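You operate a simulated robot arm through the tools that you are given. There is no shell and no other tool. Be economical: measure what you need, move in short steps, check, and stop when the job is done.

Carry out the task below with a simulated robot arm. There is one attempt and no reset: what you move stays moved.

TASK
Put the thyme in slot 1 of the tin rack and the chives in slot 3.
Fine: turn the carousel to reach each tin.

The check looks at the end state, three seconds after you hand in, the way a careful person would. Anything else that was tipped, shoved, dropped, spilled or broken makes it a failure.

THE ROBOT
A 6-joint arm with a two-finger parallel gripper, fixed in place. Base frame: the origin is at the foot of the arm, x ahead of it, y to its left, z up; the work surface is at about z = 0. Units: m, degrees, N and s.
With the tool pointing down near the work surface it reaches from about 0.14 to 0.58 m from the base axis. Its first joint turns from -66.0 to 66.0 degrees. Payload 2.1 kg.
The tool frame sits at the grasp point between the pads (the TCP): z along the fingers, y along the line on which they close. The tips reach 0.03 m beyond it. Largest opening 0.094 m; finger width 0.028, thickness 0.01; the body of the gripper, 0.05 by 0.096 m, starts 0.055 m behind the TCP.
Orientation is told as [roll, pitch, yaw] about the base's x, y, z axes, in that order, counted from this pose: with the fingers straight down and closing along the base's y, the tool's x points along the base's -x, its y along +y and its z along -z.

THE INTERFACE
- The arm moves only by the tool drive_tool. Its argument "rows" is text: rows parted by semicolons, each of 7 numbers parted by spaces: the shift along the base's x, y, z in units of 500 mm (1.0 is 500 mm), then the turn, a rotation vector about the base's x, y, z in units of 45 degrees (1.0 is 45 degrees), then the opening, from 0 (shut) to 1 (fully open). In form: tx ty tz wx wy wz claw; .... A call has 1 to 10 rows; each row is the pose to reach, as a shift and turn from the pose commanded when the call began. A call with a number of a shift or a turn outside -1 to 1 is refused whole. A row lasts 0.2 s, in which the tool goes at most 0.05 m and 8.6 degrees; a call with a longer step from one row to the next is refused whole, and so is a gripper value outside its range. Where a pose cannot be reached the arm comes as near as it can. A force on the tool above 70 N (or 10 N above the force at the start of the call, whichever is more), or a blocked arm, ends the call early, and 0.2 s more pass. The fingers move at their own pace (about 0.072 m/s each) and stop on an object; they squeeze with about 37 N. The grip force told is the motor's: it shows also when the fingers shut on nothing. Time passes only in rows, and 0.2 s behind the last, so rows that repeat a pose let the fingers close. The reply holds the time, the measured pose of the TCP, the force on the tool along the base axes, the opening and the grip force, in the units named above and with some noise.
- Cameras (640 x 400 px; columns grow to the right, rows downward): "scene" is fixed at [0.0172, -0.3514, 0.5004]; the picture's right is [0.98, -0.21, 0.00], its down [-0.09, -0.42, -0.90] and it looks along [0.19, 0.88, -0.43] (base axes); focal length 312 px, centre (320, 200). "wrist" rides on the gripper at [-0.037, 0, -0.058] in the tool frame; the picture's right is [0.00, -1.00, 0.00], its down [0.97, 0.00, -0.24] and it looks along [0.24, 0.00, 0.97] (tool axes); focal length 218 px, centre (320, 200). There is no depth. A picture from a camera that has moved, and an enlarged one, comes with that camera's place and axes in the base frame and with its lens.
- snapshot(camera): a new picture of that camera. It takes no simulated time.
- enlarge(camera, box): a new picture of the part [left, top, right, bottom] of that camera's present view, enlarged. It takes no simulated time.
- close_job(): hands the job in; it is judged then, once.

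Work in short steps. Places have to be worked out from the pictures, the camera data and where the tool is seen: move nearer, look again, correct. Check each grasp and each placing, and mend what went wrong. You have 120 turns and 84 pictures in all, those below and enlarged ones among them. Open the gripper and draw the arm clear of the work before you hand the job in, unless the task says otherwise; then end with one line.

The tools are called by a JSON object that holds its "method" and its "body". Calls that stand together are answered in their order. drive_tool: Moves the arm, as the interface text tells. Its arguments: {"type":"object","properties":{"rows":{"type":"string"}},"required":["rows"]} The other tools are called the same way: snapshot (camera) takes a picture; enlarge (camera, box) takes an enlarged picture of a part of a camera's view; close_job () hands the job in.

At the start:

```text
t: 0.0
tcp_pos: [0.2064, 0.2587, 0.3655]
orientation: [0.2, 0.0, 0.0]
ft_force: [-0.4, -0.7, -0.5]
grip_width: 0.0942
grip_force: 0.2
```

scene: 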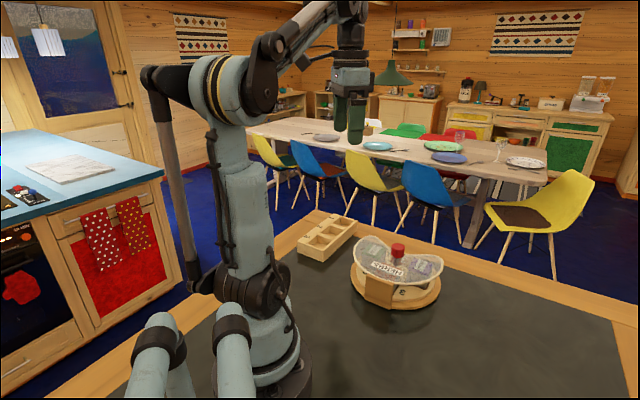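
wrist: 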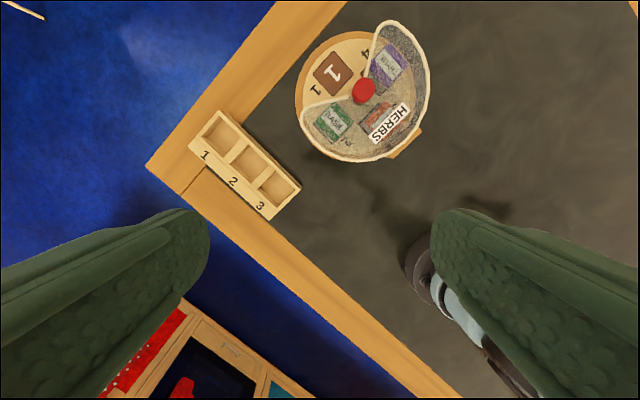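

I'll look closely at the carousel and the rack in both views.

{"method": "enlarge", "body": {"camera": "wrist", "box": [280, 10, 450, 170]}}

{"method": "enlarge", "body": {"camera": "scene", "box": [290, 200, 450, 320]}}

{"method": "enlarge", "body": {"camera": "wrist", "box": [170, 90, 310, 230]}}

```text
2.50 times, centred on (365, 90) of wrist
camera zoom: at [0.2429, 0.2592, 0.4239], right [0.0, -1.0, 0.0], down [-0.97, 0.0, 0.24], along [-0.24, 0.0, -0.97], focal length 546 px, centre (208, 475)
```

zoom: 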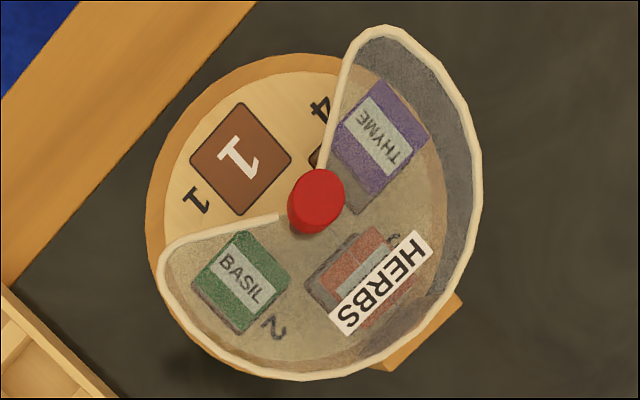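

```text
3.33 times, centred on (370, 260) of scene
camera zoom: at [0.0172, -0.3514, 0.5004], right [0.98, -0.21, 0.0], down [-0.09, -0.42, -0.9], along [0.19, 0.88, -0.43], focal length 1042 px, centre (153, 0)
```

zoom: 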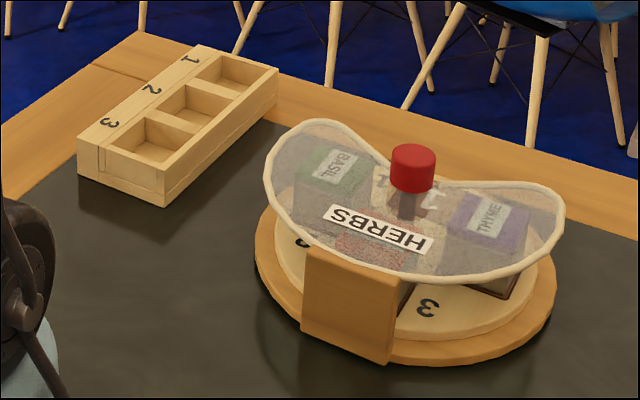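

```text
2.86 times, centred on (240, 160) of wrist
camera zoom: at [0.2429, 0.2592, 0.4239], right [0.0, -1.0, 0.0], down [-0.97, 0.0, 0.24], along [-0.24, 0.0, -0.97], focal length 624 px, centre (549, 314)
```

zoom: 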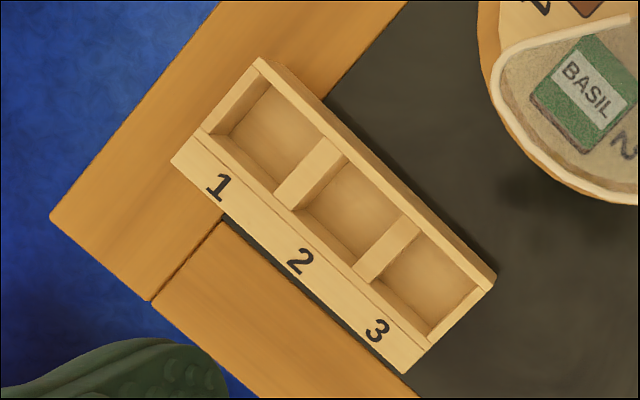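

The carousel axis appears to be at about (0.321, 0.201), with the knob top at z≈0.097. The lid is open toward the 45° direction. Thyme sits at about -47°, a red tin at -135° and basil at 135°. I'll move above the knob with yaw -45° and look again.

{"method": "drive_tool", "body": {"rows": "0.0383 -0.019 -0.0485 0 0 -0.1667 0.6;0.0767 -0.038 -0.097 0 0 -0.3333 0.6;0.115 -0.057 -0.1455 0 0 -0.5 0.6;0.1533 -0.076 -0.194 0 0 -0.6667 0.6;0.1917 -0.095 -0.2425 0 0 -0.8333 0.6;0.23 -0.114 -0.291 0 0 -1 0.6;0.23 -0.114 -0.291 0 0 -1 0.6"}}

{"method": "snapshot", "body": {"camera": "wrist"}}

{"method": "enlarge", "body": {"camera": "scene", "box": [290, 180, 450, 320]}}

```text
t: 1.6
tcp_pos: [0.3208, 0.2019, 0.2187]
orientation: [0.1, 0.0, -45.1]
ft_force: [0.6, 0.6, -0.4]
grip_width: 0.0562
grip_force: 0.0
```

```text
78 pictures are left
camera wrist: at [0.3468, 0.1753, 0.2777], right [-0.71, -0.71, 0.0], down [-0.69, 0.69, 0.24], along [-0.17, 0.17, -0.97], focal length 218 px, centre (320, 200)
```

wrist: 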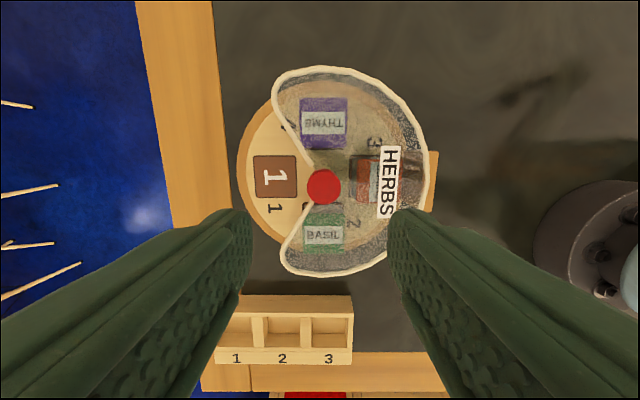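

```text
2.86 times, centred on (370, 250) of scene
camera zoom: at [0.0172, -0.3514, 0.5004], right [0.98, -0.21, 0.0], down [-0.09, -0.42, -0.9], along [0.19, 0.88, -0.43], focal length 893 px, centre (177, 57)
```

zoom: 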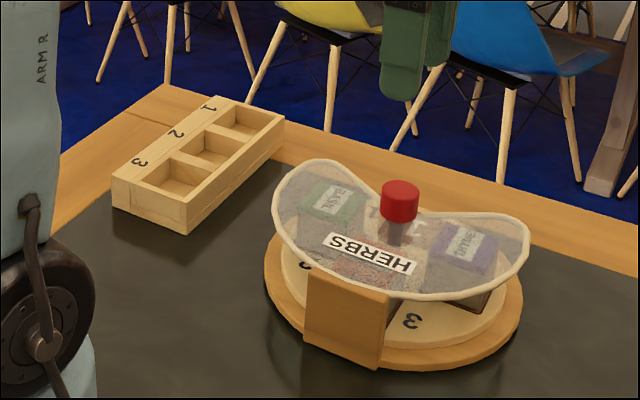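

The knob refines to about (0.3205, 0.1965), top near z 0.097. I'll descend so the tips reach z≈0.083, and check before closing.

{"method": "drive_tool", "body": {"rows": "-0.0018 -0.0104 -0.08 0 0 0 0.6;-0.0018 -0.0104 -0.15 0 0 0 0.6;-0.0018 -0.0104 -0.19 0 0 0 0.6;-0.0018 -0.0104 -0.212 0 0 0 0.6;-0.0018 -0.0104 -0.212 0 0 0 0.6"}}

{"method": "snapshot", "body": {"camera": "wrist"}}

{"method": "enlarge", "body": {"camera": "scene", "box": [330, 200, 450, 320]}}

```text
t: 2.8
tcp_pos: [0.321, 0.1979, 0.1132]
orientation: [0.1, -0.1, -45.0]
ft_force: [0.0, -0.1, -0.9]
grip_width: 0.0563
grip_force: 0.0
```

```text
76 pictures are left
camera wrist: at [0.3462, 0.1705, 0.1718], right [-0.71, -0.71, 0.0], down [-0.69, 0.69, 0.24], along [-0.17, 0.17, -0.97], focal length 218 px, centre (320, 200)
```

wrist: 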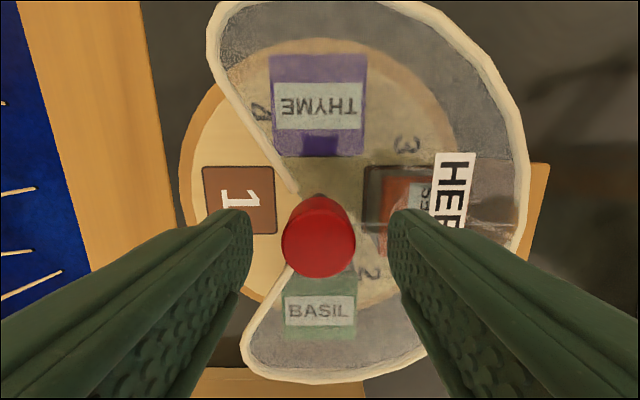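

```text
3.33 times, centred on (390, 260) of scene
camera zoom: at [0.0172, -0.3514, 0.5004], right [0.98, -0.21, 0.0], down [-0.09, -0.42, -0.9], along [0.19, 0.88, -0.43], focal length 1042 px, centre (87, 0)
```

zoom: 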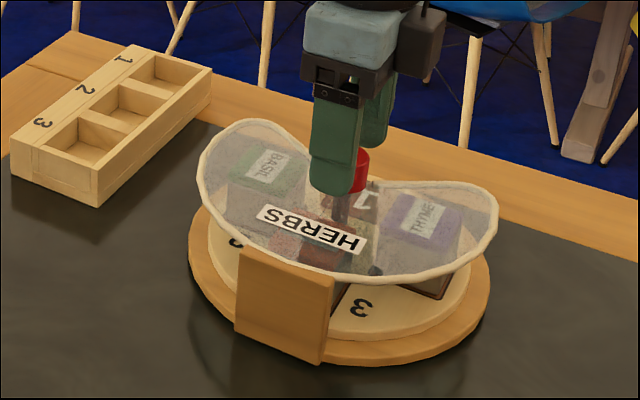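

The fingers straddle the knob with the tips near its bottom and clear of the lid. Closing now.

{"method": "drive_tool", "body": {"rows": "0 0 0 0 0 0 0.3;0 0 0 0 0 0 0;0 0 0 0 0 0 0;0 0 0 0 0 0 0"}}

```text
t: 3.8
tcp_pos: [0.3203, 0.1981, 0.1132]
orientation: [0.0, -0.1, -44.9]
ft_force: [-1.4, 2.2, -0.2]
grip_width: 0.0293
grip_force: 37.2
```

The knob is gripped (width 0.029). I'll turn it +45° and look.

{"method": "drive_tool", "body": {"rows": "0 0 0 0 0 0.1667 0;0 0 0 0 0 0.3333 0;0 0 0 0 0 0.5 0;0 0 0 0 0 0.6667 0;0 0 0 0 0 0.8333 0;0 0 0 0 0 1 0;0 0 0 0 0 1 0"}}

{"method": "snapshot", "body": {"camera": "wrist"}}

```text
t: 5.4
tcp_pos: [0.3201, 0.1975, 0.1137]
orientation: [0.0, 0.0, 0.2]
ft_force: [1.8, 0.2, -0.6]
grip_width: 0.0293
grip_force: 37.0
```

```text
74 pictures are left
camera wrist: at [0.3569, 0.1973, 0.1723], right [0.0, -1.0, 0.0], down [-0.97, 0.0, 0.24], along [-0.24, 0.0, -0.97], focal length 218 px, centre (320, 200)
```

wrist: 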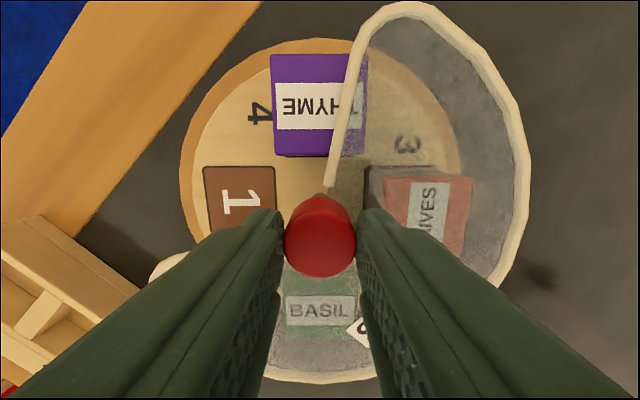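

It turns with the knob, and the red tin reads "…IVES", so it is chives. Next, another +45°.

{"method": "drive_tool", "body": {"rows": "0 0 0 0 0 0.1667 0;0 0 0 0 0 0.3333 0;0 0 0 0 0 0.5 0;0 0 0 0 0 0.6667 0;0 0 0 0 0 0.8333 0;0 0 0 0 0 1 0;0 0 0 0 0 1 0"}}

{"method": "snapshot", "body": {"camera": "wrist"}}

```text
t: 7.0
tcp_pos: [0.3207, 0.1965, 0.1139]
orientation: [0.2, 0.1, 45.1]
ft_force: [-0.6, 1.4, -1.6]
grip_width: 0.0293
grip_force: 36.9
```

```text
73 pictures are left
camera wrist: at [0.3462, 0.2233, 0.1723], right [0.71, -0.71, 0.0], down [-0.68, -0.69, 0.24], along [-0.17, -0.17, -0.97], focal length 218 px, centre (320, 200)
```

wrist: 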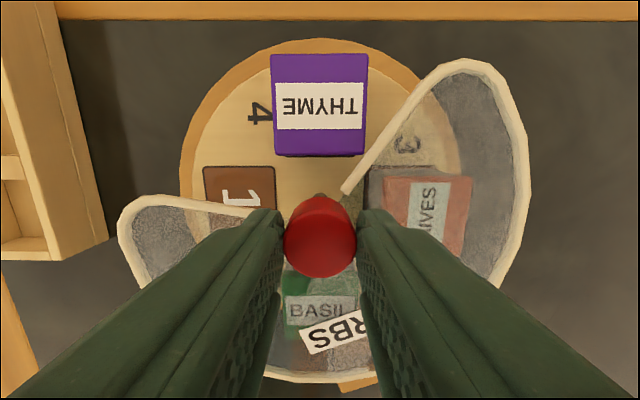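

Thyme is in the opening, but the lid's right edge is close (about 34° from the tin, against about 80° on the left). I'll turn another 22° to centre it.

{"method": "drive_tool", "body": {"rows": "0 0 0 0 0 0.16 0;0 0 0 0 0 0.32 0;0 0 0 0 0 0.49 0;0 0 0 0 0 0.49 0"}}

{"method": "snapshot", "body": {"camera": "wrist"}}

{"method": "enlarge", "body": {"camera": "scene", "box": [330, 200, 450, 320]}}

```text
t: 8.0
tcp_pos: [0.3205, 0.1983, 0.1133]
orientation: [0.1, -0.1, 67.2]
ft_force: [-0.6, 0.7, 0.7]
grip_width: 0.0292
grip_force: 37.0
```

```text
72 pictures are left
camera wrist: at [0.3343, 0.2312, 0.1724], right [0.92, -0.39, 0.0], down [-0.38, -0.89, 0.24], along [-0.09, -0.22, -0.97], focal length 218 px, centre (320, 200)
```

wrist: 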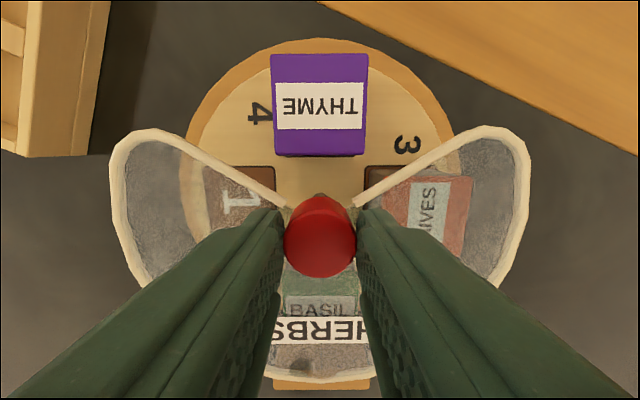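

```text
3.33 times, centred on (390, 260) of scene
camera zoom: at [0.0173, -0.3514, 0.5004], right [0.98, -0.21, 0.0], down [-0.09, -0.42, -0.9], along [0.19, 0.88, -0.43], focal length 1042 px, centre (87, 0)
```

zoom: 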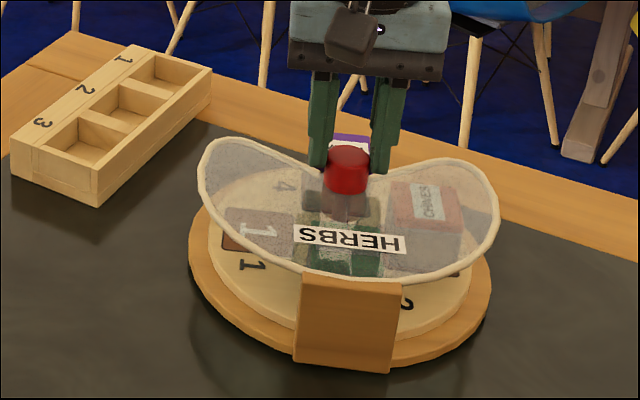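

The opening is now symmetric about the tin. The lid appears to have shifted by about 24° during the second turn, so I'll watch that. I'll release the knob, rise, and move out over the thyme.

{"method": "drive_tool", "body": {"rows": "0 0 0 0 0 0 0.3;0 0 0 0 0 0 0.6;0 0 0 0 0 0 0.6;0 0 0.08 0 0 0 0.6;0 0 0.14 0 0 0 0.65;0.021 0.05 0.14 0 0 0 0.7;0.042 0.1 0.14 0 0 0 0.7;0.042 0.1 0.14 0 0 0 0.7"}}

{"method": "snapshot", "body": {"camera": "wrist"}}

{"method": "enlarge", "body": {"camera": "scene", "box": [280, 190, 460, 320]}}

```text
t: 9.8
tcp_pos: [0.3413, 0.2475, 0.1843]
orientation: [0.1, 0.0, 67.0]
ft_force: [0.9, 0.0, 0.1]
grip_width: 0.0659
grip_force: 0.1
```

```text
70 pictures are left
camera wrist: at [0.3552, 0.281, 0.2426], right [0.92, -0.39, 0.0], down [-0.38, -0.89, 0.24], along [-0.09, -0.22, -0.97], focal length 218 px, centre (320, 200)
```

wrist: 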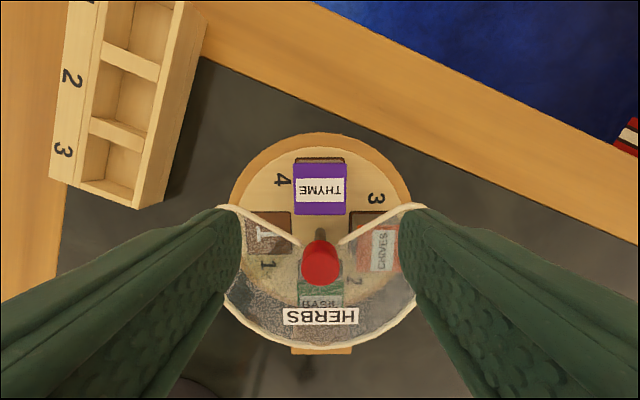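

```text
3.08 times, centred on (370, 255) of scene
camera zoom: at [0.0172, -0.3514, 0.5004], right [0.98, -0.21, 0.0], down [-0.09, -0.42, -0.9], along [0.19, 0.88, -0.43], focal length 961 px, centre (166, 31)
```

zoom: 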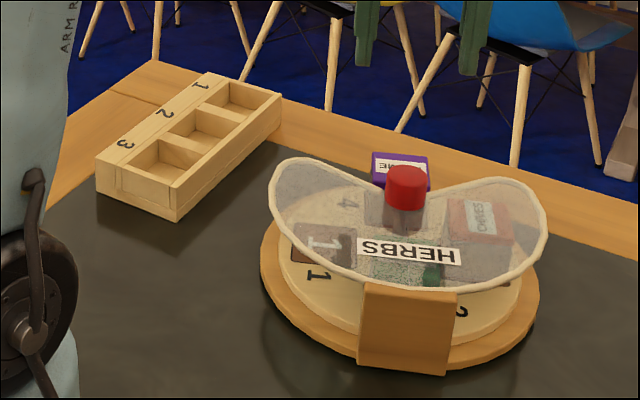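

The tin centre is within about 4 mm of the TCP axis, slightly outward. The rack slots look only just larger than the tin, so I'll grip only the top ~17 mm, with the TCP at z≈0.083.

{"method": "drive_tool", "body": {"rows": "0.0024 0.0056 -0.07 0 0 0 0.7;0.0024 0.0056 -0.14 0 0 0 0.7;0.0024 0.0056 -0.18 0 0 0 0.7;0.0024 0.0056 -0.202 0 0 0 0.7;0.0024 0.0056 -0.202 0 0 0 0.7"}}

{"method": "snapshot", "body": {"camera": "wrist"}}

{"method": "enlarge", "body": {"camera": "scene", "box": [330, 200, 450, 320]}}

```text
t: 11.0
tcp_pos: [0.3419, 0.2494, 0.082]
orientation: [0.1, 0.0, 67.1]
ft_force: [-0.4, -0.1, 0.9]
grip_width: 0.0657
grip_force: 0.0
```

```text
68 pictures are left
camera wrist: at [0.3565, 0.2838, 0.1408], right [0.92, -0.39, 0.0], down [-0.38, -0.89, 0.24], along [-0.09, -0.22, -0.97], focal length 218 px, centre (320, 200)
```

wrist: 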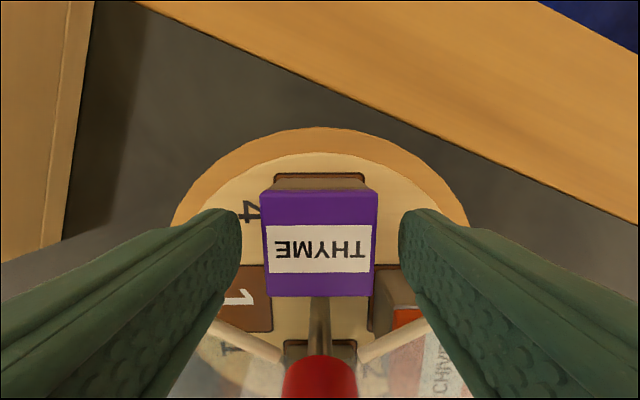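

```text
3.33 times, centred on (390, 260) of scene
camera zoom: at [0.0172, -0.3514, 0.5004], right [0.98, -0.21, 0.0], down [-0.09, -0.42, -0.9], along [0.19, 0.88, -0.43], focal length 1042 px, centre (87, 0)
```

zoom: 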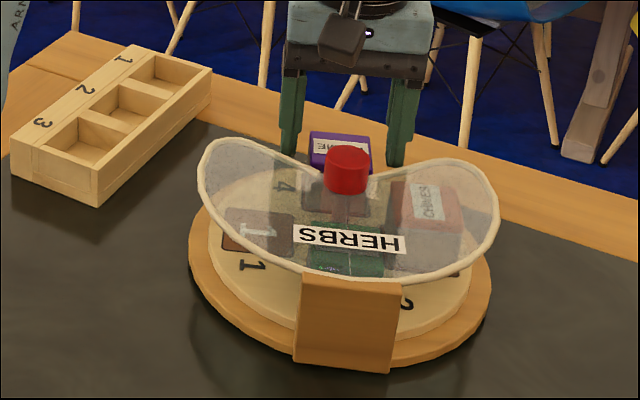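

The tin is centred between the pads. Closing, then lifting a little.

{"method": "drive_tool", "body": {"rows": "0 0 0 0 0 0 0.4;0 0 0 0 0 0 0;0 0 0 0 0 0 0;0 0 0 0 0 0 0;0 0 0.06 0 0 0 0;0 0 0.06 0 0 0 0"}}

{"method": "snapshot", "body": {"camera": "wrist"}}

{"method": "enlarge", "body": {"camera": "scene", "box": [330, 200, 450, 320]}}

```text
t: 12.4
tcp_pos: [0.342, 0.251, 0.1119]
orientation: [0.2, -0.1, 67.1]
ft_force: [-0.4, -0.4, -0.1]
grip_width: 0.0437
grip_force: 37.2
```

```text
66 pictures are left
camera wrist: at [0.3567, 0.2838, 0.1713], right [0.92, -0.39, 0.0], down [-0.38, -0.89, 0.24], along [-0.09, -0.22, -0.97], focal length 218 px, centre (320, 200)
```

wrist: 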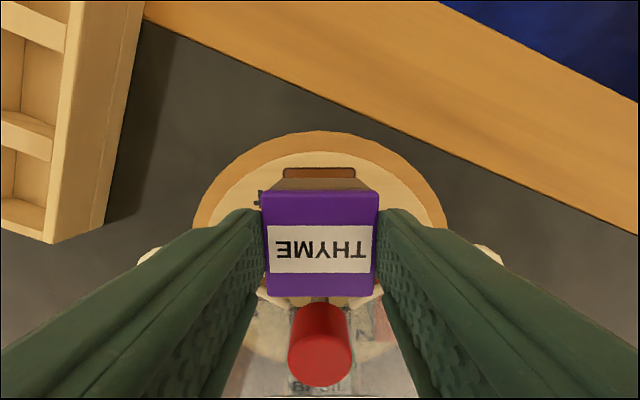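

```text
3.33 times, centred on (390, 260) of scene
camera zoom: at [0.0172, -0.3514, 0.5004], right [0.98, -0.21, 0.0], down [-0.09, -0.42, -0.9], along [0.19, 0.88, -0.43], focal length 1042 px, centre (87, 0)
```

zoom: 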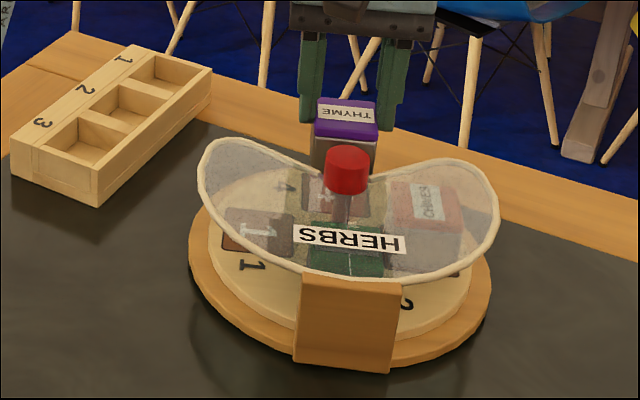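

Thyme is held (width 0.044) and has left the carousel cleanly. I'll raise it, turn to yaw 45° to match the rack, and hover near slot 3 to look at slot 1.

{"method": "drive_tool", "body": {"rows": "0 0 0.09 0 0 0 0;0 0 0.18 0 0 0 0;-0.05 0.04 0.24 0 0 -0.12 0;-0.11 0.085 0.276 0 0 -0.25 0;-0.17 0.13 0.276 0 0 -0.37 0;-0.23 0.175 0.276 0 0 -0.49 0;-0.284 0.218 0.276 0 0 -0.49 0;-0.284 0.218 0.276 0 0 -0.49 0"}}

{"method": "snapshot", "body": {"camera": "wrist"}}

{"method": "snapshot", "body": {"camera": "scene"}}

```text
t: 14.2
tcp_pos: [0.2011, 0.358, 0.2526]
orientation: [0.0, 0.0, 45.0]
ft_force: [0.3, -0.2, -0.8]
grip_width: 0.0438
grip_force: 37.1
```

```text
64 pictures are left
camera wrist: at [0.2268, 0.385, 0.3103], right [0.71, -0.71, 0.0], down [-0.69, -0.69, 0.24], along [-0.17, -0.17, -0.97], focal length 218 px, centre (320, 200)
```

wrist: 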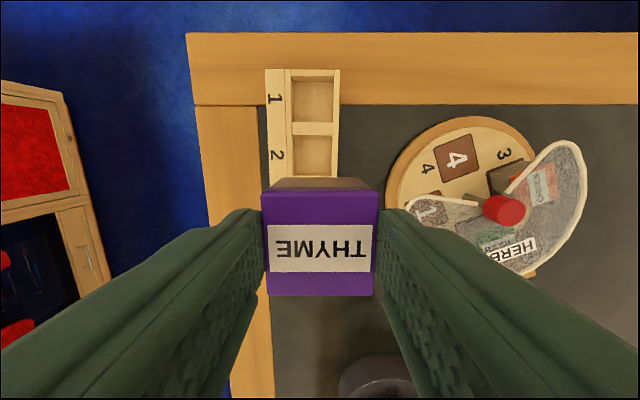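

```text
63 pictures are left
```

scene: 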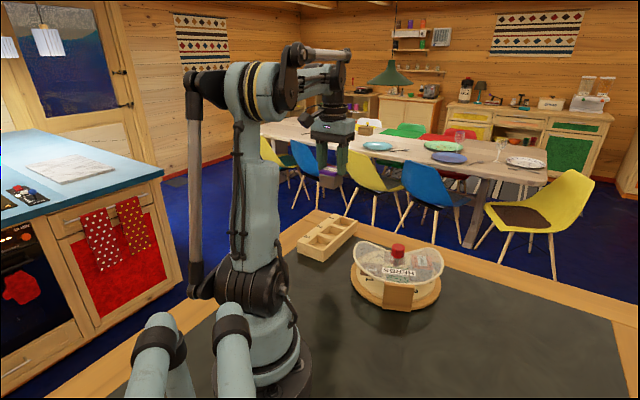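

The rack axis lines up with yaw 45°. I'll zoom in on the slots and the held tin.

{"method": "enlarge", "body": {"camera": "wrist", "box": [245, 60, 365, 180]}}

{"method": "enlarge", "body": {"camera": "scene", "box": [280, 120, 400, 280]}}

```text
3.33 times, centred on (305, 120) of wrist
camera zoom: at [0.2268, 0.385, 0.3103], right [0.71, -0.71, 0.0], down [-0.69, -0.69, 0.24], along [-0.17, -0.17, -0.97], focal length 728 px, centre (370, 467)
```

zoom: 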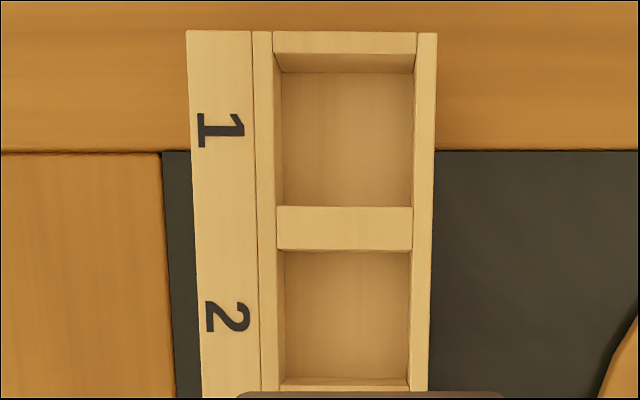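

```text
2.50 times, centred on (340, 200) of scene
camera zoom: at [0.0172, -0.3514, 0.5004], right [0.98, -0.21, 0.0], down [-0.09, -0.42, -0.9], along [0.19, 0.88, -0.43], focal length 781 px, centre (270, 200)
```

zoom: 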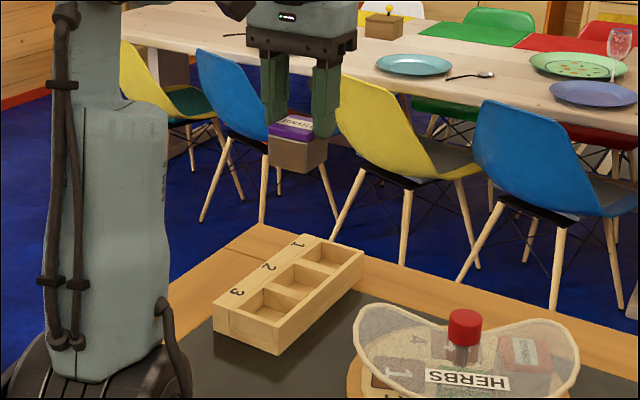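

Estimates: rack top z≈0.042, slot floor ≈0.016, opening ≈48 mm square, tin ≈44 mm. Slot 1's centre is about (0.257, 0.427), and the tin hangs about 63 mm below the TCP. I'll move over slot 1 and partly descend.

{"method": "drive_tool", "body": {"rows": "0.04 0.05 -0.02 0 0 0 0;0.08 0.1 -0.05 0 0 0 0;0.1124 0.1386 -0.1 0 0 0 0;0.1124 0.1386 -0.18 0 0 0 0;0.1124 0.1386 -0.24 0 0 0 0;0.1124 0.1386 -0.24 0 0 0 0"}}

{"method": "snapshot", "body": {"camera": "wrist"}}

{"method": "enlarge", "body": {"camera": "scene", "box": [280, 180, 380, 280]}}

```text
t: 15.6
tcp_pos: [0.2555, 0.427, 0.13]
orientation: [0.2, 0.0, 45.0]
ft_force: [0.7, 0.3, -1.1]
grip_width: 0.0442
grip_force: 36.7
```

```text
60 pictures are left
camera wrist: at [0.2822, 0.4531, 0.1889], right [0.71, -0.71, 0.0], down [-0.69, -0.69, 0.24], along [-0.17, -0.17, -0.97], focal length 218 px, centre (320, 200)
```

wrist: 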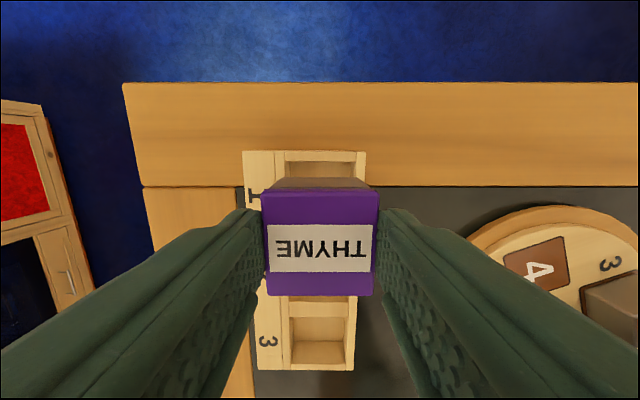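

```text
4.00 times, centred on (330, 230) of scene
camera zoom: at [0.0172, -0.3514, 0.5004], right [0.98, -0.21, 0.0], down [-0.09, -0.42, -0.9], along [0.19, 0.88, -0.43], focal length 1250 px, centre (280, 80)
```

zoom: 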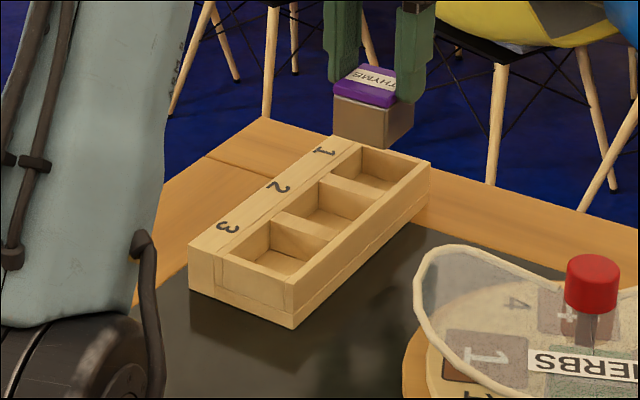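

I'll zoom the wrist view to check the lateral alignment of the tin against the slot.

{"method": "enlarge", "body": {"camera": "wrist", "box": [235, 140, 385, 230]}}

```text
4.27 times, centred on (310, 185) of wrist
camera zoom: at [0.2822, 0.4531, 0.1889], right [0.71, -0.71, 0.0], down [-0.69, -0.69, 0.24], along [-0.17, -0.17, -0.97], focal length 931 px, centre (363, 264)
```

zoom: 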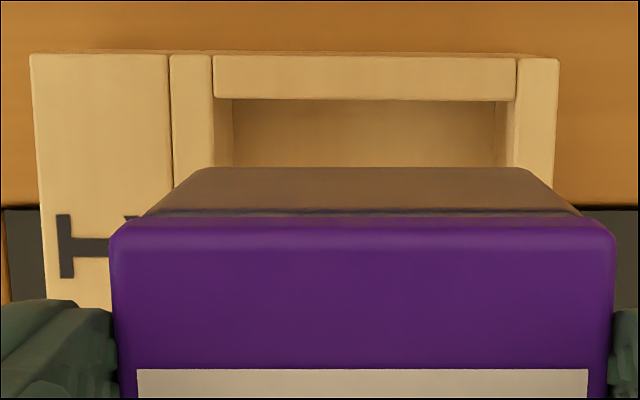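

Lateral alignment is within 0.5 mm. Along the rack, the tin needs to go about 4 mm outward. The tin bottom is at about TCP−0.064. I'll shift and descend to just above the rack top, then re-check.

{"method": "drive_tool", "body": {"rows": "0.0054 0.0052 0 0 0 0 0;0.0054 0.0052 -0.02 0 0 0 0;0.0054 0.0052 -0.036 0 0 0 0;0.0054 0.0052 -0.036 0 0 0 0"}}

{"method": "enlarge", "body": {"camera": "wrist", "box": [235, 140, 385, 230]}}

{"method": "enlarge", "body": {"camera": "scene", "box": [300, 190, 370, 260]}}

```text
t: 16.6
tcp_pos: [0.2583, 0.4308, 0.1127]
orientation: [0.0, 0.0, 44.9]
ft_force: [0.9, -0.6, -1.3]
grip_width: 0.0441
grip_force: 37.2
```

```text
4.27 times, centred on (310, 185) of wrist
camera zoom: at [0.285, 0.4566, 0.1714], right [0.71, -0.71, 0.0], down [-0.69, -0.69, 0.24], along [-0.17, -0.17, -0.97], focal length 931 px, centre (363, 264)
```

zoom: 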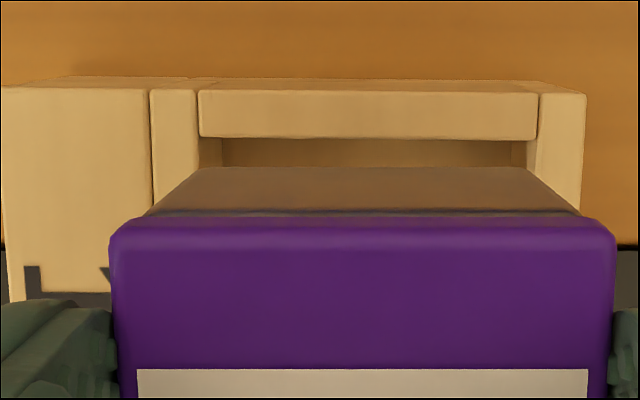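

```text
5.71 times, centred on (335, 225) of scene
camera zoom: at [0.0172, -0.3514, 0.5004], right [0.98, -0.21, 0.0], down [-0.09, -0.42, -0.9], along [0.19, 0.88, -0.43], focal length 1785 px, centre (234, 57)
```

zoom: 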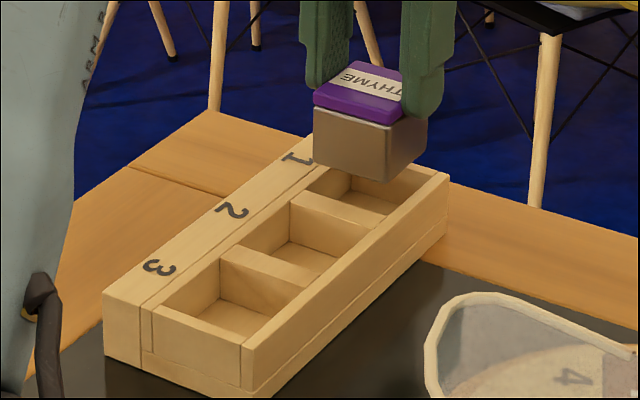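

Alignment is good, with about 3.5 mm gap at the far wall. I'll lower 16 mm into the slot mouth and read the force.

{"method": "drive_tool", "body": {"rows": "0.0008 -0.0008 -0.01 0 0 0 0;0.0008 -0.0008 -0.02 0 0 0 0;0.0008 -0.0008 -0.032 0 0 0 0;0.0008 -0.0008 -0.032 0 0 0 0"}}

{"method": "enlarge", "body": {"camera": "scene", "box": [300, 190, 370, 260]}}

```text
t: 17.6
tcp_pos: [0.2596, 0.431, 0.0959]
orientation: [0.1, 0.1, 45.1]
ft_force: [0.4, 0.7, -1.4]
grip_width: 0.044
grip_force: 36.8
```

```text
5.71 times, centred on (335, 225) of scene
camera zoom: at [0.0172, -0.3514, 0.5004], right [0.98, -0.21, 0.0], down [-0.09, -0.42, -0.9], along [0.19, 0.88, -0.43], focal length 1785 px, centre (234, 57)
```

zoom: 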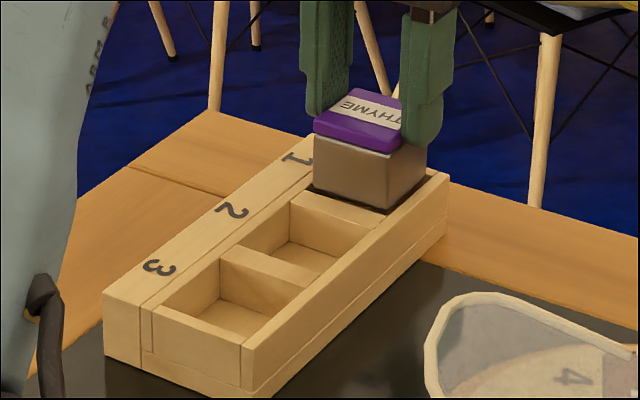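

There's no contact force and the tin is entering the slot. Lowering another 10 mm.

{"method": "drive_tool", "body": {"rows": "0 0 -0.008 0 0 0 0;0 0 -0.014 0 0 0 0;0 0 -0.02 0 0 0 0;0 0 -0.02 0 0 0 0"}}

{"method": "enlarge", "body": {"camera": "scene", "box": [300, 190, 370, 260]}}

```text
t: 18.6
tcp_pos: [0.2581, 0.4316, 0.0874]
orientation: [0.1, 0.1, 45.0]
ft_force: [0.9, 0.8, -0.1]
grip_width: 0.044
grip_force: 37.5
```

```text
5.71 times, centred on (335, 225) of scene
camera zoom: at [0.0172, -0.3514, 0.5004], right [0.98, -0.21, 0.0], down [-0.09, -0.42, -0.9], along [0.19, 0.88, -0.43], focal length 1785 px, centre (234, 57)
```

zoom: 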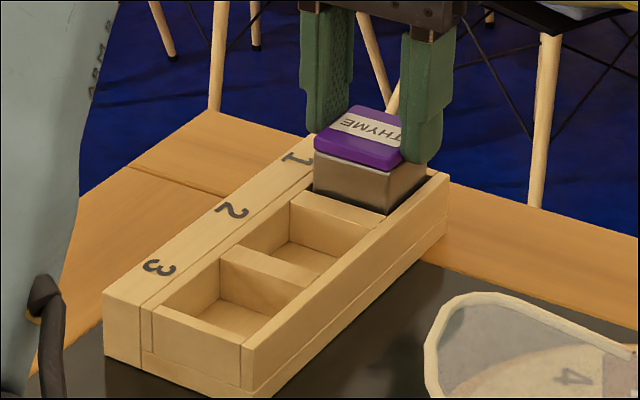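

Still free. Next, another 6 mm.

{"method": "drive_tool", "body": {"rows": "0 0 -0.006 0 0 0 0;0 0 -0.012 0 0 0 0;0 0 -0.012 0 0 0 0"}}

{"method": "enlarge", "body": {"camera": "scene", "box": [300, 190, 370, 260]}}

```text
t: 19.4
tcp_pos: [0.2596, 0.4311, 0.0803]
orientation: [0.0, 0.0, 45.0]
ft_force: [0.1, -1.4, 0.3]
grip_width: 0.0441
grip_force: 37.1
```

```text
5.71 times, centred on (335, 225) of scene
camera zoom: at [0.0172, -0.3514, 0.5004], right [0.98, -0.21, 0.0], down [-0.09, -0.42, -0.9], along [0.19, 0.88, -0.43], focal length 1785 px, centre (234, 57)
```

zoom: 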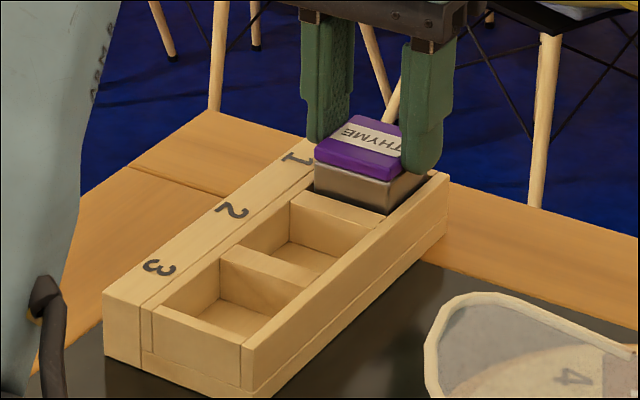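

Another 3 mm, watching for floor contact.

{"method": "drive_tool", "body": {"rows": "0 0 -0.006 0 0 0 0;0 0 -0.006 0 0 0 0"}}

{"method": "enlarge", "body": {"camera": "scene", "box": [310, 200, 360, 240]}}

```text
t: 20.0
tcp_pos: [0.2589, 0.4295, 0.078]
orientation: [0.1, 0.0, 45.0]
ft_force: [0.1, -0.5, -1.1]
grip_width: 0.0439
grip_force: 37.1
```

```text
10.00 times, centred on (335, 220) of scene
camera zoom: at [0.0172, -0.3514, 0.5004], right [0.98, -0.21, 0.0], down [-0.09, -0.42, -0.9], along [0.19, 0.88, -0.43], focal length 3124 px, centre (170, 0)
```

zoom: 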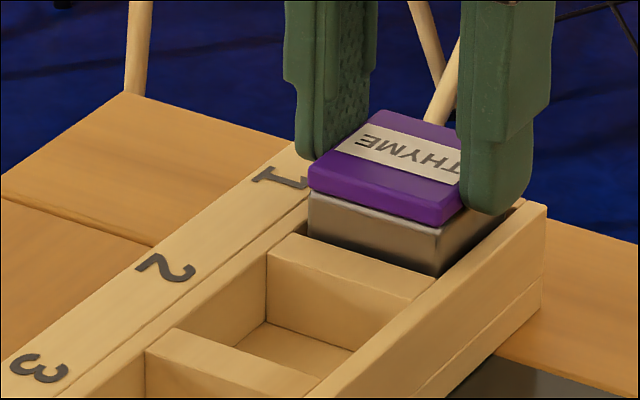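

The tin is mostly inside and the tips are just above the walls. I'll release here and rise.

{"method": "drive_tool", "body": {"rows": "0 0 0 0 0 0 0.56;0 0 0 0 0 0 0.62;0 0 0 0 0 0 0.62;0 0 0.06 0 0 0 0.62;0 0 0.15 0 0 0 0.62;0 0 0.15 0 0 0 0.62"}}

{"method": "enlarge", "body": {"camera": "scene", "box": [310, 200, 360, 240]}}

{"method": "snapshot", "body": {"camera": "wrist"}}

```text
t: 21.4
tcp_pos: [0.2607, 0.4312, 0.1535]
orientation: [0.1, 0.0, 45.0]
ft_force: [0.1, 0.6, 0.8]
grip_width: 0.0584
grip_force: 0.0
```

```text
10.00 times, centred on (335, 220) of scene
camera zoom: at [0.0172, -0.3514, 0.5004], right [0.98, -0.21, 0.0], down [-0.09, -0.42, -0.9], along [0.19, 0.88, -0.43], focal length 3124 px, centre (170, 0)
```

zoom: 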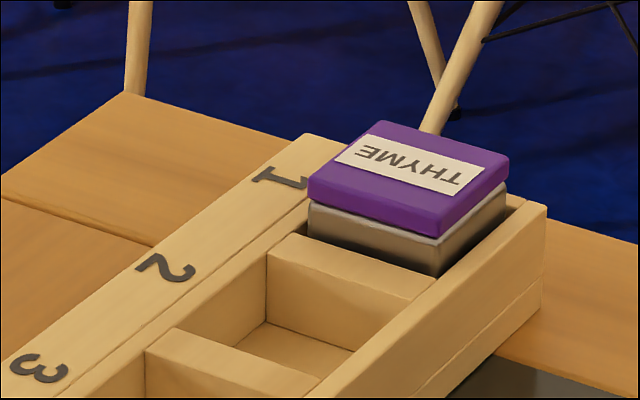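

```text
50 pictures are left
camera wrist: at [0.2866, 0.4567, 0.2116], right [0.71, -0.71, 0.0], down [-0.69, -0.69, 0.24], along [-0.17, -0.17, -0.97], focal length 218 px, centre (320, 200)
```

wrist: 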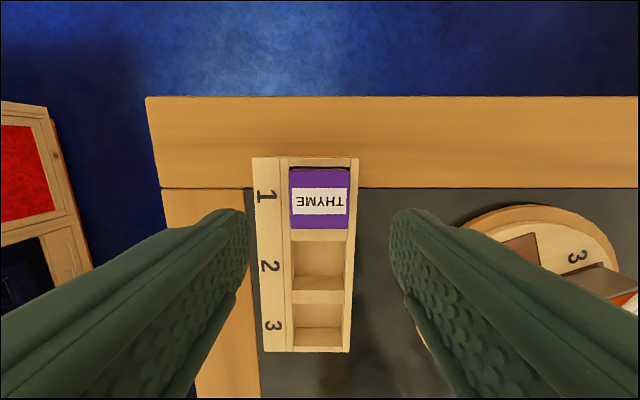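

Thyme sits flat in slot 1. Next I'll return to the knob, starting by rising and turning the wrist back toward yaw -23°.

{"method": "drive_tool", "body": {"rows": "0 0 0.08 0 0 -0.15 0.6;0.01 -0.06 0.15 0 0 -0.3 0.6;0.03 -0.15 0.15 0 0 -0.48 0.6;0.05 -0.24 0.15 0 0 -0.66 0.6;0.07 -0.33 0.15 0 0 -0.84 0.6;0.1 -0.42 0.15 0 0 -1 0.6;0.12 -0.467 0.13 0 0 -1 0.6;0.12 -0.467 0.13 0 0 -1 0.6"}}

{"method": "drive_tool", "body": {"rows": "0 0 0 0 0 -0.17 0.6;0 0 0 0 0 -0.34 0.6;0 0 0 0 0 -0.51 0.6;0 0 0 0 0 -0.51 0.6"}}

{"method": "snapshot", "body": {"camera": "wrist"}}

```text
t: 23.2
tcp_pos: [0.3214, 0.1956, 0.2189]
orientation: [0.1, 0.0, -0.1]
ft_force: [-0.3, -0.3, 0.0]
grip_width: 0.0562
grip_force: 0.1
```

```text
t: 24.2
tcp_pos: [0.3201, 0.1971, 0.2187]
orientation: [0.1, 0.0, -23.0]
ft_force: [0.0, 0.5, 1.4]
grip_width: 0.0564
grip_force: 0.1
```

```text
49 pictures are left
camera wrist: at [0.3537, 0.1822, 0.2769], right [-0.39, -0.92, 0.0], down [-0.89, 0.38, 0.24], along [-0.22, 0.1, -0.97], focal length 218 px, centre (320, 200)
```

wrist: 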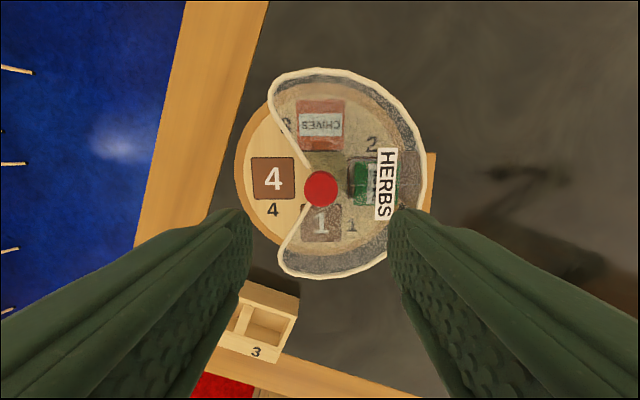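

The view is centred on the knob. I'll descend a little higher than before (tips ≈0.087) to stay clear of the lid, then grip.

{"method": "drive_tool", "body": {"rows": "0 0 -0.08 0 0 0 0.6;0 0 -0.15 0 0 0 0.6;0 0 -0.203 0 0 0 0.6;0 0 -0.203 0 0 0 0.6;0 0 -0.203 0 0 0 0.3;0 0 -0.203 0 0 0 0;0 0 -0.203 0 0 0 0;0 0 -0.203 0 0 0 0"}}

{"method": "snapshot", "body": {"camera": "wrist"}}

{"method": "enlarge", "body": {"camera": "scene", "box": [330, 200, 450, 320]}}

```text
t: 26.0
tcp_pos: [0.3201, 0.1973, 0.1166]
orientation: [0.1, 0.0, -22.9]
ft_force: [-0.4, -0.6, -0.4]
grip_width: 0.0291
grip_force: 37.4
```

```text
48 pictures are left
camera wrist: at [0.3541, 0.1826, 0.1746], right [-0.39, -0.92, 0.0], down [-0.89, 0.38, 0.24], along [-0.22, 0.1, -0.97], focal length 218 px, centre (320, 200)
```

wrist: 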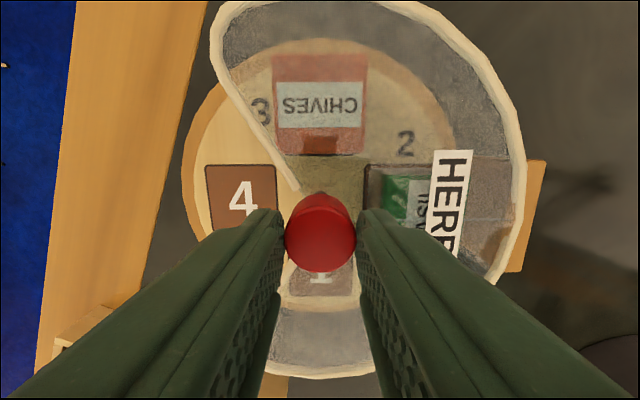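

```text
3.33 times, centred on (390, 260) of scene
camera zoom: at [0.0173, -0.3514, 0.5004], right [0.98, -0.21, 0.0], down [-0.09, -0.42, -0.9], along [0.19, 0.88, -0.43], focal length 1042 px, centre (87, 0)
```

zoom: 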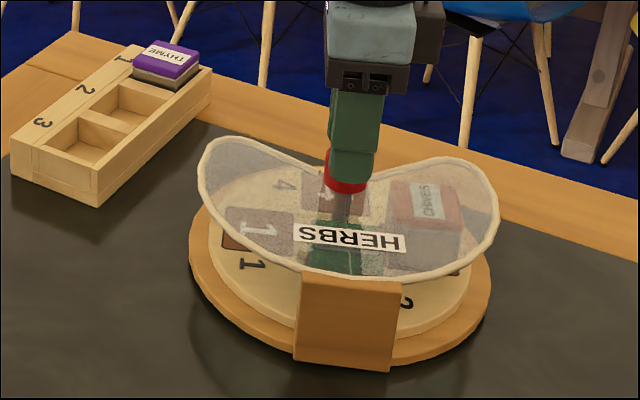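

Gripped. I'll turn +45° and check whether the lid stays put.

{"method": "drive_tool", "body": {"rows": "0 0 0 0 0 0.1667 0;0 0 0 0 0 0.3333 0;0 0 0 0 0 0.5 0;0 0 0 0 0 0.6667 0;0 0 0 0 0 0.8333 0;0 0 0 0 0 1 0;0 0 0 0 0 1 0"}}

{"method": "enlarge", "body": {"camera": "scene", "box": [330, 200, 450, 320]}}

```text
t: 27.6
tcp_pos: [0.3196, 0.1975, 0.1174]
orientation: [0.2, -0.1, 22.2]
ft_force: [0.4, -0.4, -0.1]
grip_width: 0.029
grip_force: 36.7
```

```text
3.33 times, centred on (390, 260) of scene
camera zoom: at [0.0173, -0.3514, 0.5004], right [0.98, -0.21, 0.0], down [-0.09, -0.42, -0.9], along [0.19, 0.88, -0.43], focal length 1042 px, centre (87, 0)
```

zoom: 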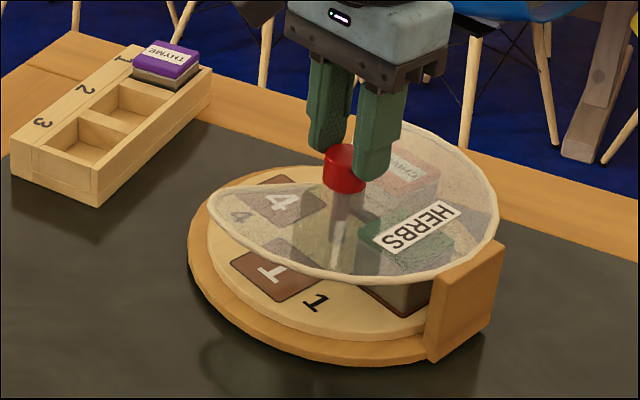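

The lid and base turned along with the platter this time. I'll look from the wrist to understand why.

{"method": "snapshot", "body": {"camera": "wrist"}}

{"method": "enlarge", "body": {"camera": "scene", "box": [360, 230, 430, 310]}}

```text
45 pictures are left
camera wrist: at [0.3538, 0.2111, 0.1751], right [0.38, -0.93, 0.0], down [-0.9, -0.37, 0.24], along [-0.22, -0.09, -0.97], focal length 218 px, centre (320, 200)
```

wrist: 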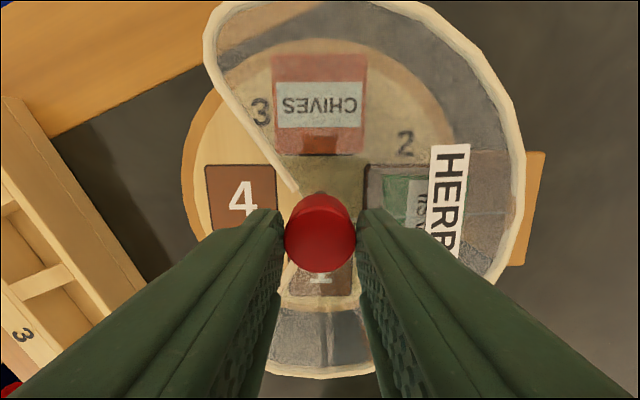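

```text
5.00 times, centred on (395, 270) of scene
camera zoom: at [0.0173, -0.3514, 0.5004], right [0.98, -0.21, 0.0], down [-0.09, -0.42, -0.9], along [0.19, 0.88, -0.43], focal length 1562 px, centre (-55, -150)
```

zoom: 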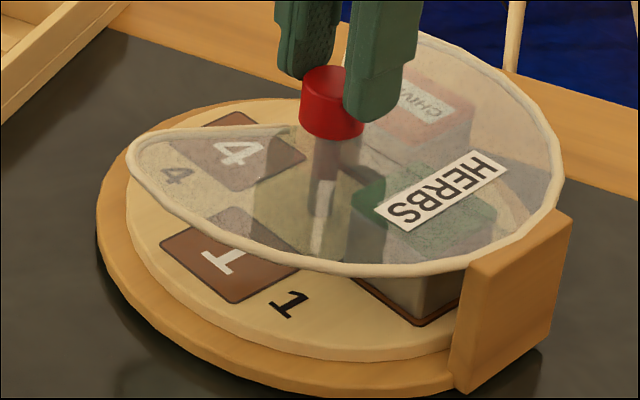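

The whole unit turned rigidly, as if held at an index stop, and the base slipped on the table. I'll turn back -45° to restore it and see how it behaves.

{"method": "drive_tool", "body": {"rows": "0 0 0 0 0 -0.1667 0;0 0 0 0 0 -0.3333 0;0 0 0 0 0 -0.5 0;0 0 0 0 0 -0.6667 0;0 0 0 0 0 -0.8333 0;0 0 0 0 0 -1 0;0 0 0 0 0 -1 0"}}

{"method": "snapshot", "body": {"camera": "wrist"}}

```text
t: 29.2
tcp_pos: [0.3198, 0.1972, 0.1162]
orientation: [0.1, 0.0, -23.1]
ft_force: [-0.4, -0.5, -0.9]
grip_width: 0.0291
grip_force: 36.8
```

```text
43 pictures are left
camera wrist: at [0.3535, 0.1826, 0.1748], right [-0.39, -0.92, 0.0], down [-0.89, 0.38, 0.24], along [-0.22, 0.1, -0.97], focal length 218 px, centre (320, 200)
```

wrist: 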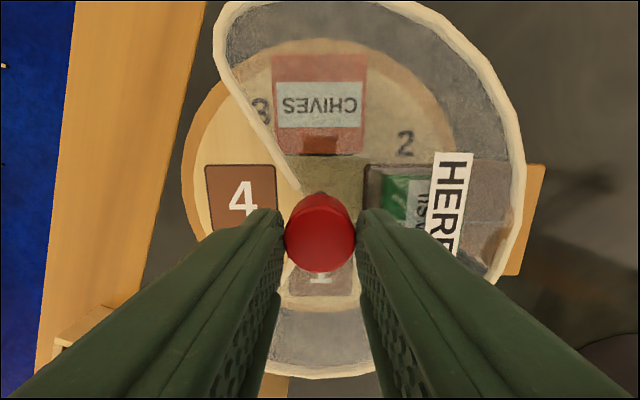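

It's rigid both ways, so friction is carrying the base along. Pressing down lightly on the knob should hold the base on the table, so I'll lower the command 3 mm while gripping and read the force.

{"method": "drive_tool", "body": {"rows": "0 0 -0.004 0 0 0 0;0 0 -0.006 0 0 0 0;0 0 -0.006 0 0 0 0"}}

```text
t: 30.0
tcp_pos: [0.3185, 0.1975, 0.1134]
orientation: [0.2, 0.0, -22.9]
ft_force: [0.0, 2.7, 35.6]
grip_width: 0.0292
grip_force: 36.6
```

I'm pressing with about 35 N. Turning +45° with that load held.

{"method": "drive_tool", "body": {"rows": "0 0 0 0 0 0.15 0;0 0 0 0 0 0.3 0;0 0 0 0 0 0.45 0;0 0 0 0 0 0.6 0;0 0 0 0 0 0.75 0;0 0 0 0 0 0.9 0;0 0 0 0 0 1 0;0 0 0 0 0 1 0"}}

{"method": "snapshot", "body": {"camera": "wrist"}}

```text
t: 31.8
tcp_pos: [0.3208, 0.1966, 0.1134]
orientation: [0.1, -0.1, 22.2]
ft_force: [1.9, 13.3, 11.7]
grip_width: 0.0292
grip_force: 37.3
```

```text
42 pictures are left
camera wrist: at [0.3536, 0.2108, 0.1721], right [0.38, -0.93, 0.0], down [-0.9, -0.37, 0.24], along [-0.22, -0.09, -0.97], focal length 218 px, centre (320, 200)
```

wrist: 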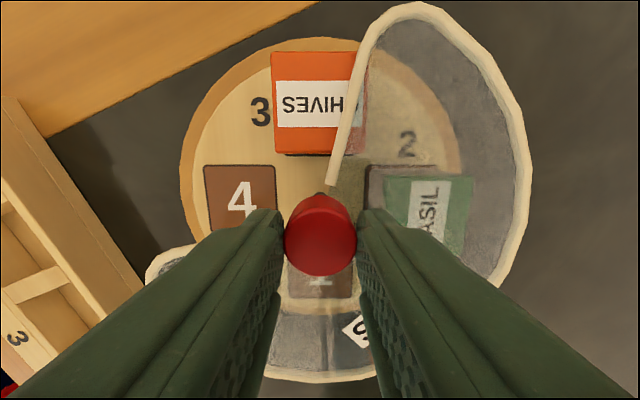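

It worked: the base stayed and the platter turned 45°. The load has eased to about 12 N, so I'll press a little more and continue +45°.

{"method": "drive_tool", "body": {"rows": "0 0 -0.002 0 0 0 0;0 0 -0.003 0 0 0 0;0 0 -0.003 0 0 0 0"}}

```text
t: 32.6
tcp_pos: [0.3192, 0.199, 0.1112]
orientation: [0.1, 0.1, 22.1]
ft_force: [-4.5, 10.0, 34.5]
grip_width: 0.0293
grip_force: 36.9
```

{"method": "drive_tool", "body": {"rows": "0 0 0 0 0 0.15 0;0 0 0 0 0 0.3 0;0 0 0 0 0 0.45 0;0 0 0 0 0 0.6 0;0 0 0 0 0 0.75 0;0 0 0 0 0 0.9 0;0 0 0 0 0 1 0;0 0 0 0 0 1 0"}}

{"method": "snapshot", "body": {"camera": "wrist"}}

```text
t: 34.4
tcp_pos: [0.3202, 0.1967, 0.1123]
orientation: [0.0, 0.0, 67.2]
ft_force: [-8.2, 4.4, 6.0]
grip_width: 0.0289
grip_force: 36.8
```

```text
41 pictures are left
camera wrist: at [0.3342, 0.2307, 0.1703], right [0.92, -0.39, 0.0], down [-0.38, -0.89, 0.24], along [-0.09, -0.22, -0.97], focal length 218 px, centre (320, 200)
```

wrist: 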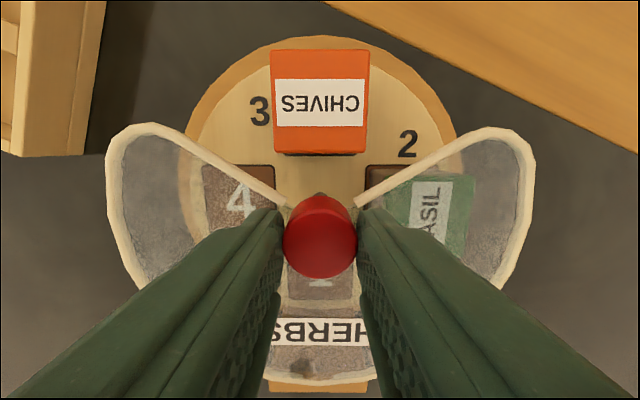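

Chives is centred in the opening. The base is still about 22° off its starting orientation. I'll unload the press so I can turn the whole unit back while gripping.

{"method": "drive_tool", "body": {"rows": "0 0 0.001 0 0 0 0;0 0 0.002 0 0 0 0;0 0 0.002 0 0 0 0"}}

```text
t: 35.2
tcp_pos: [0.3197, 0.198, 0.1132]
orientation: [0.0, 0.0, 67.2]
ft_force: [0.1, 0.3, -1.0]
grip_width: 0.0294
grip_force: 37.0
```

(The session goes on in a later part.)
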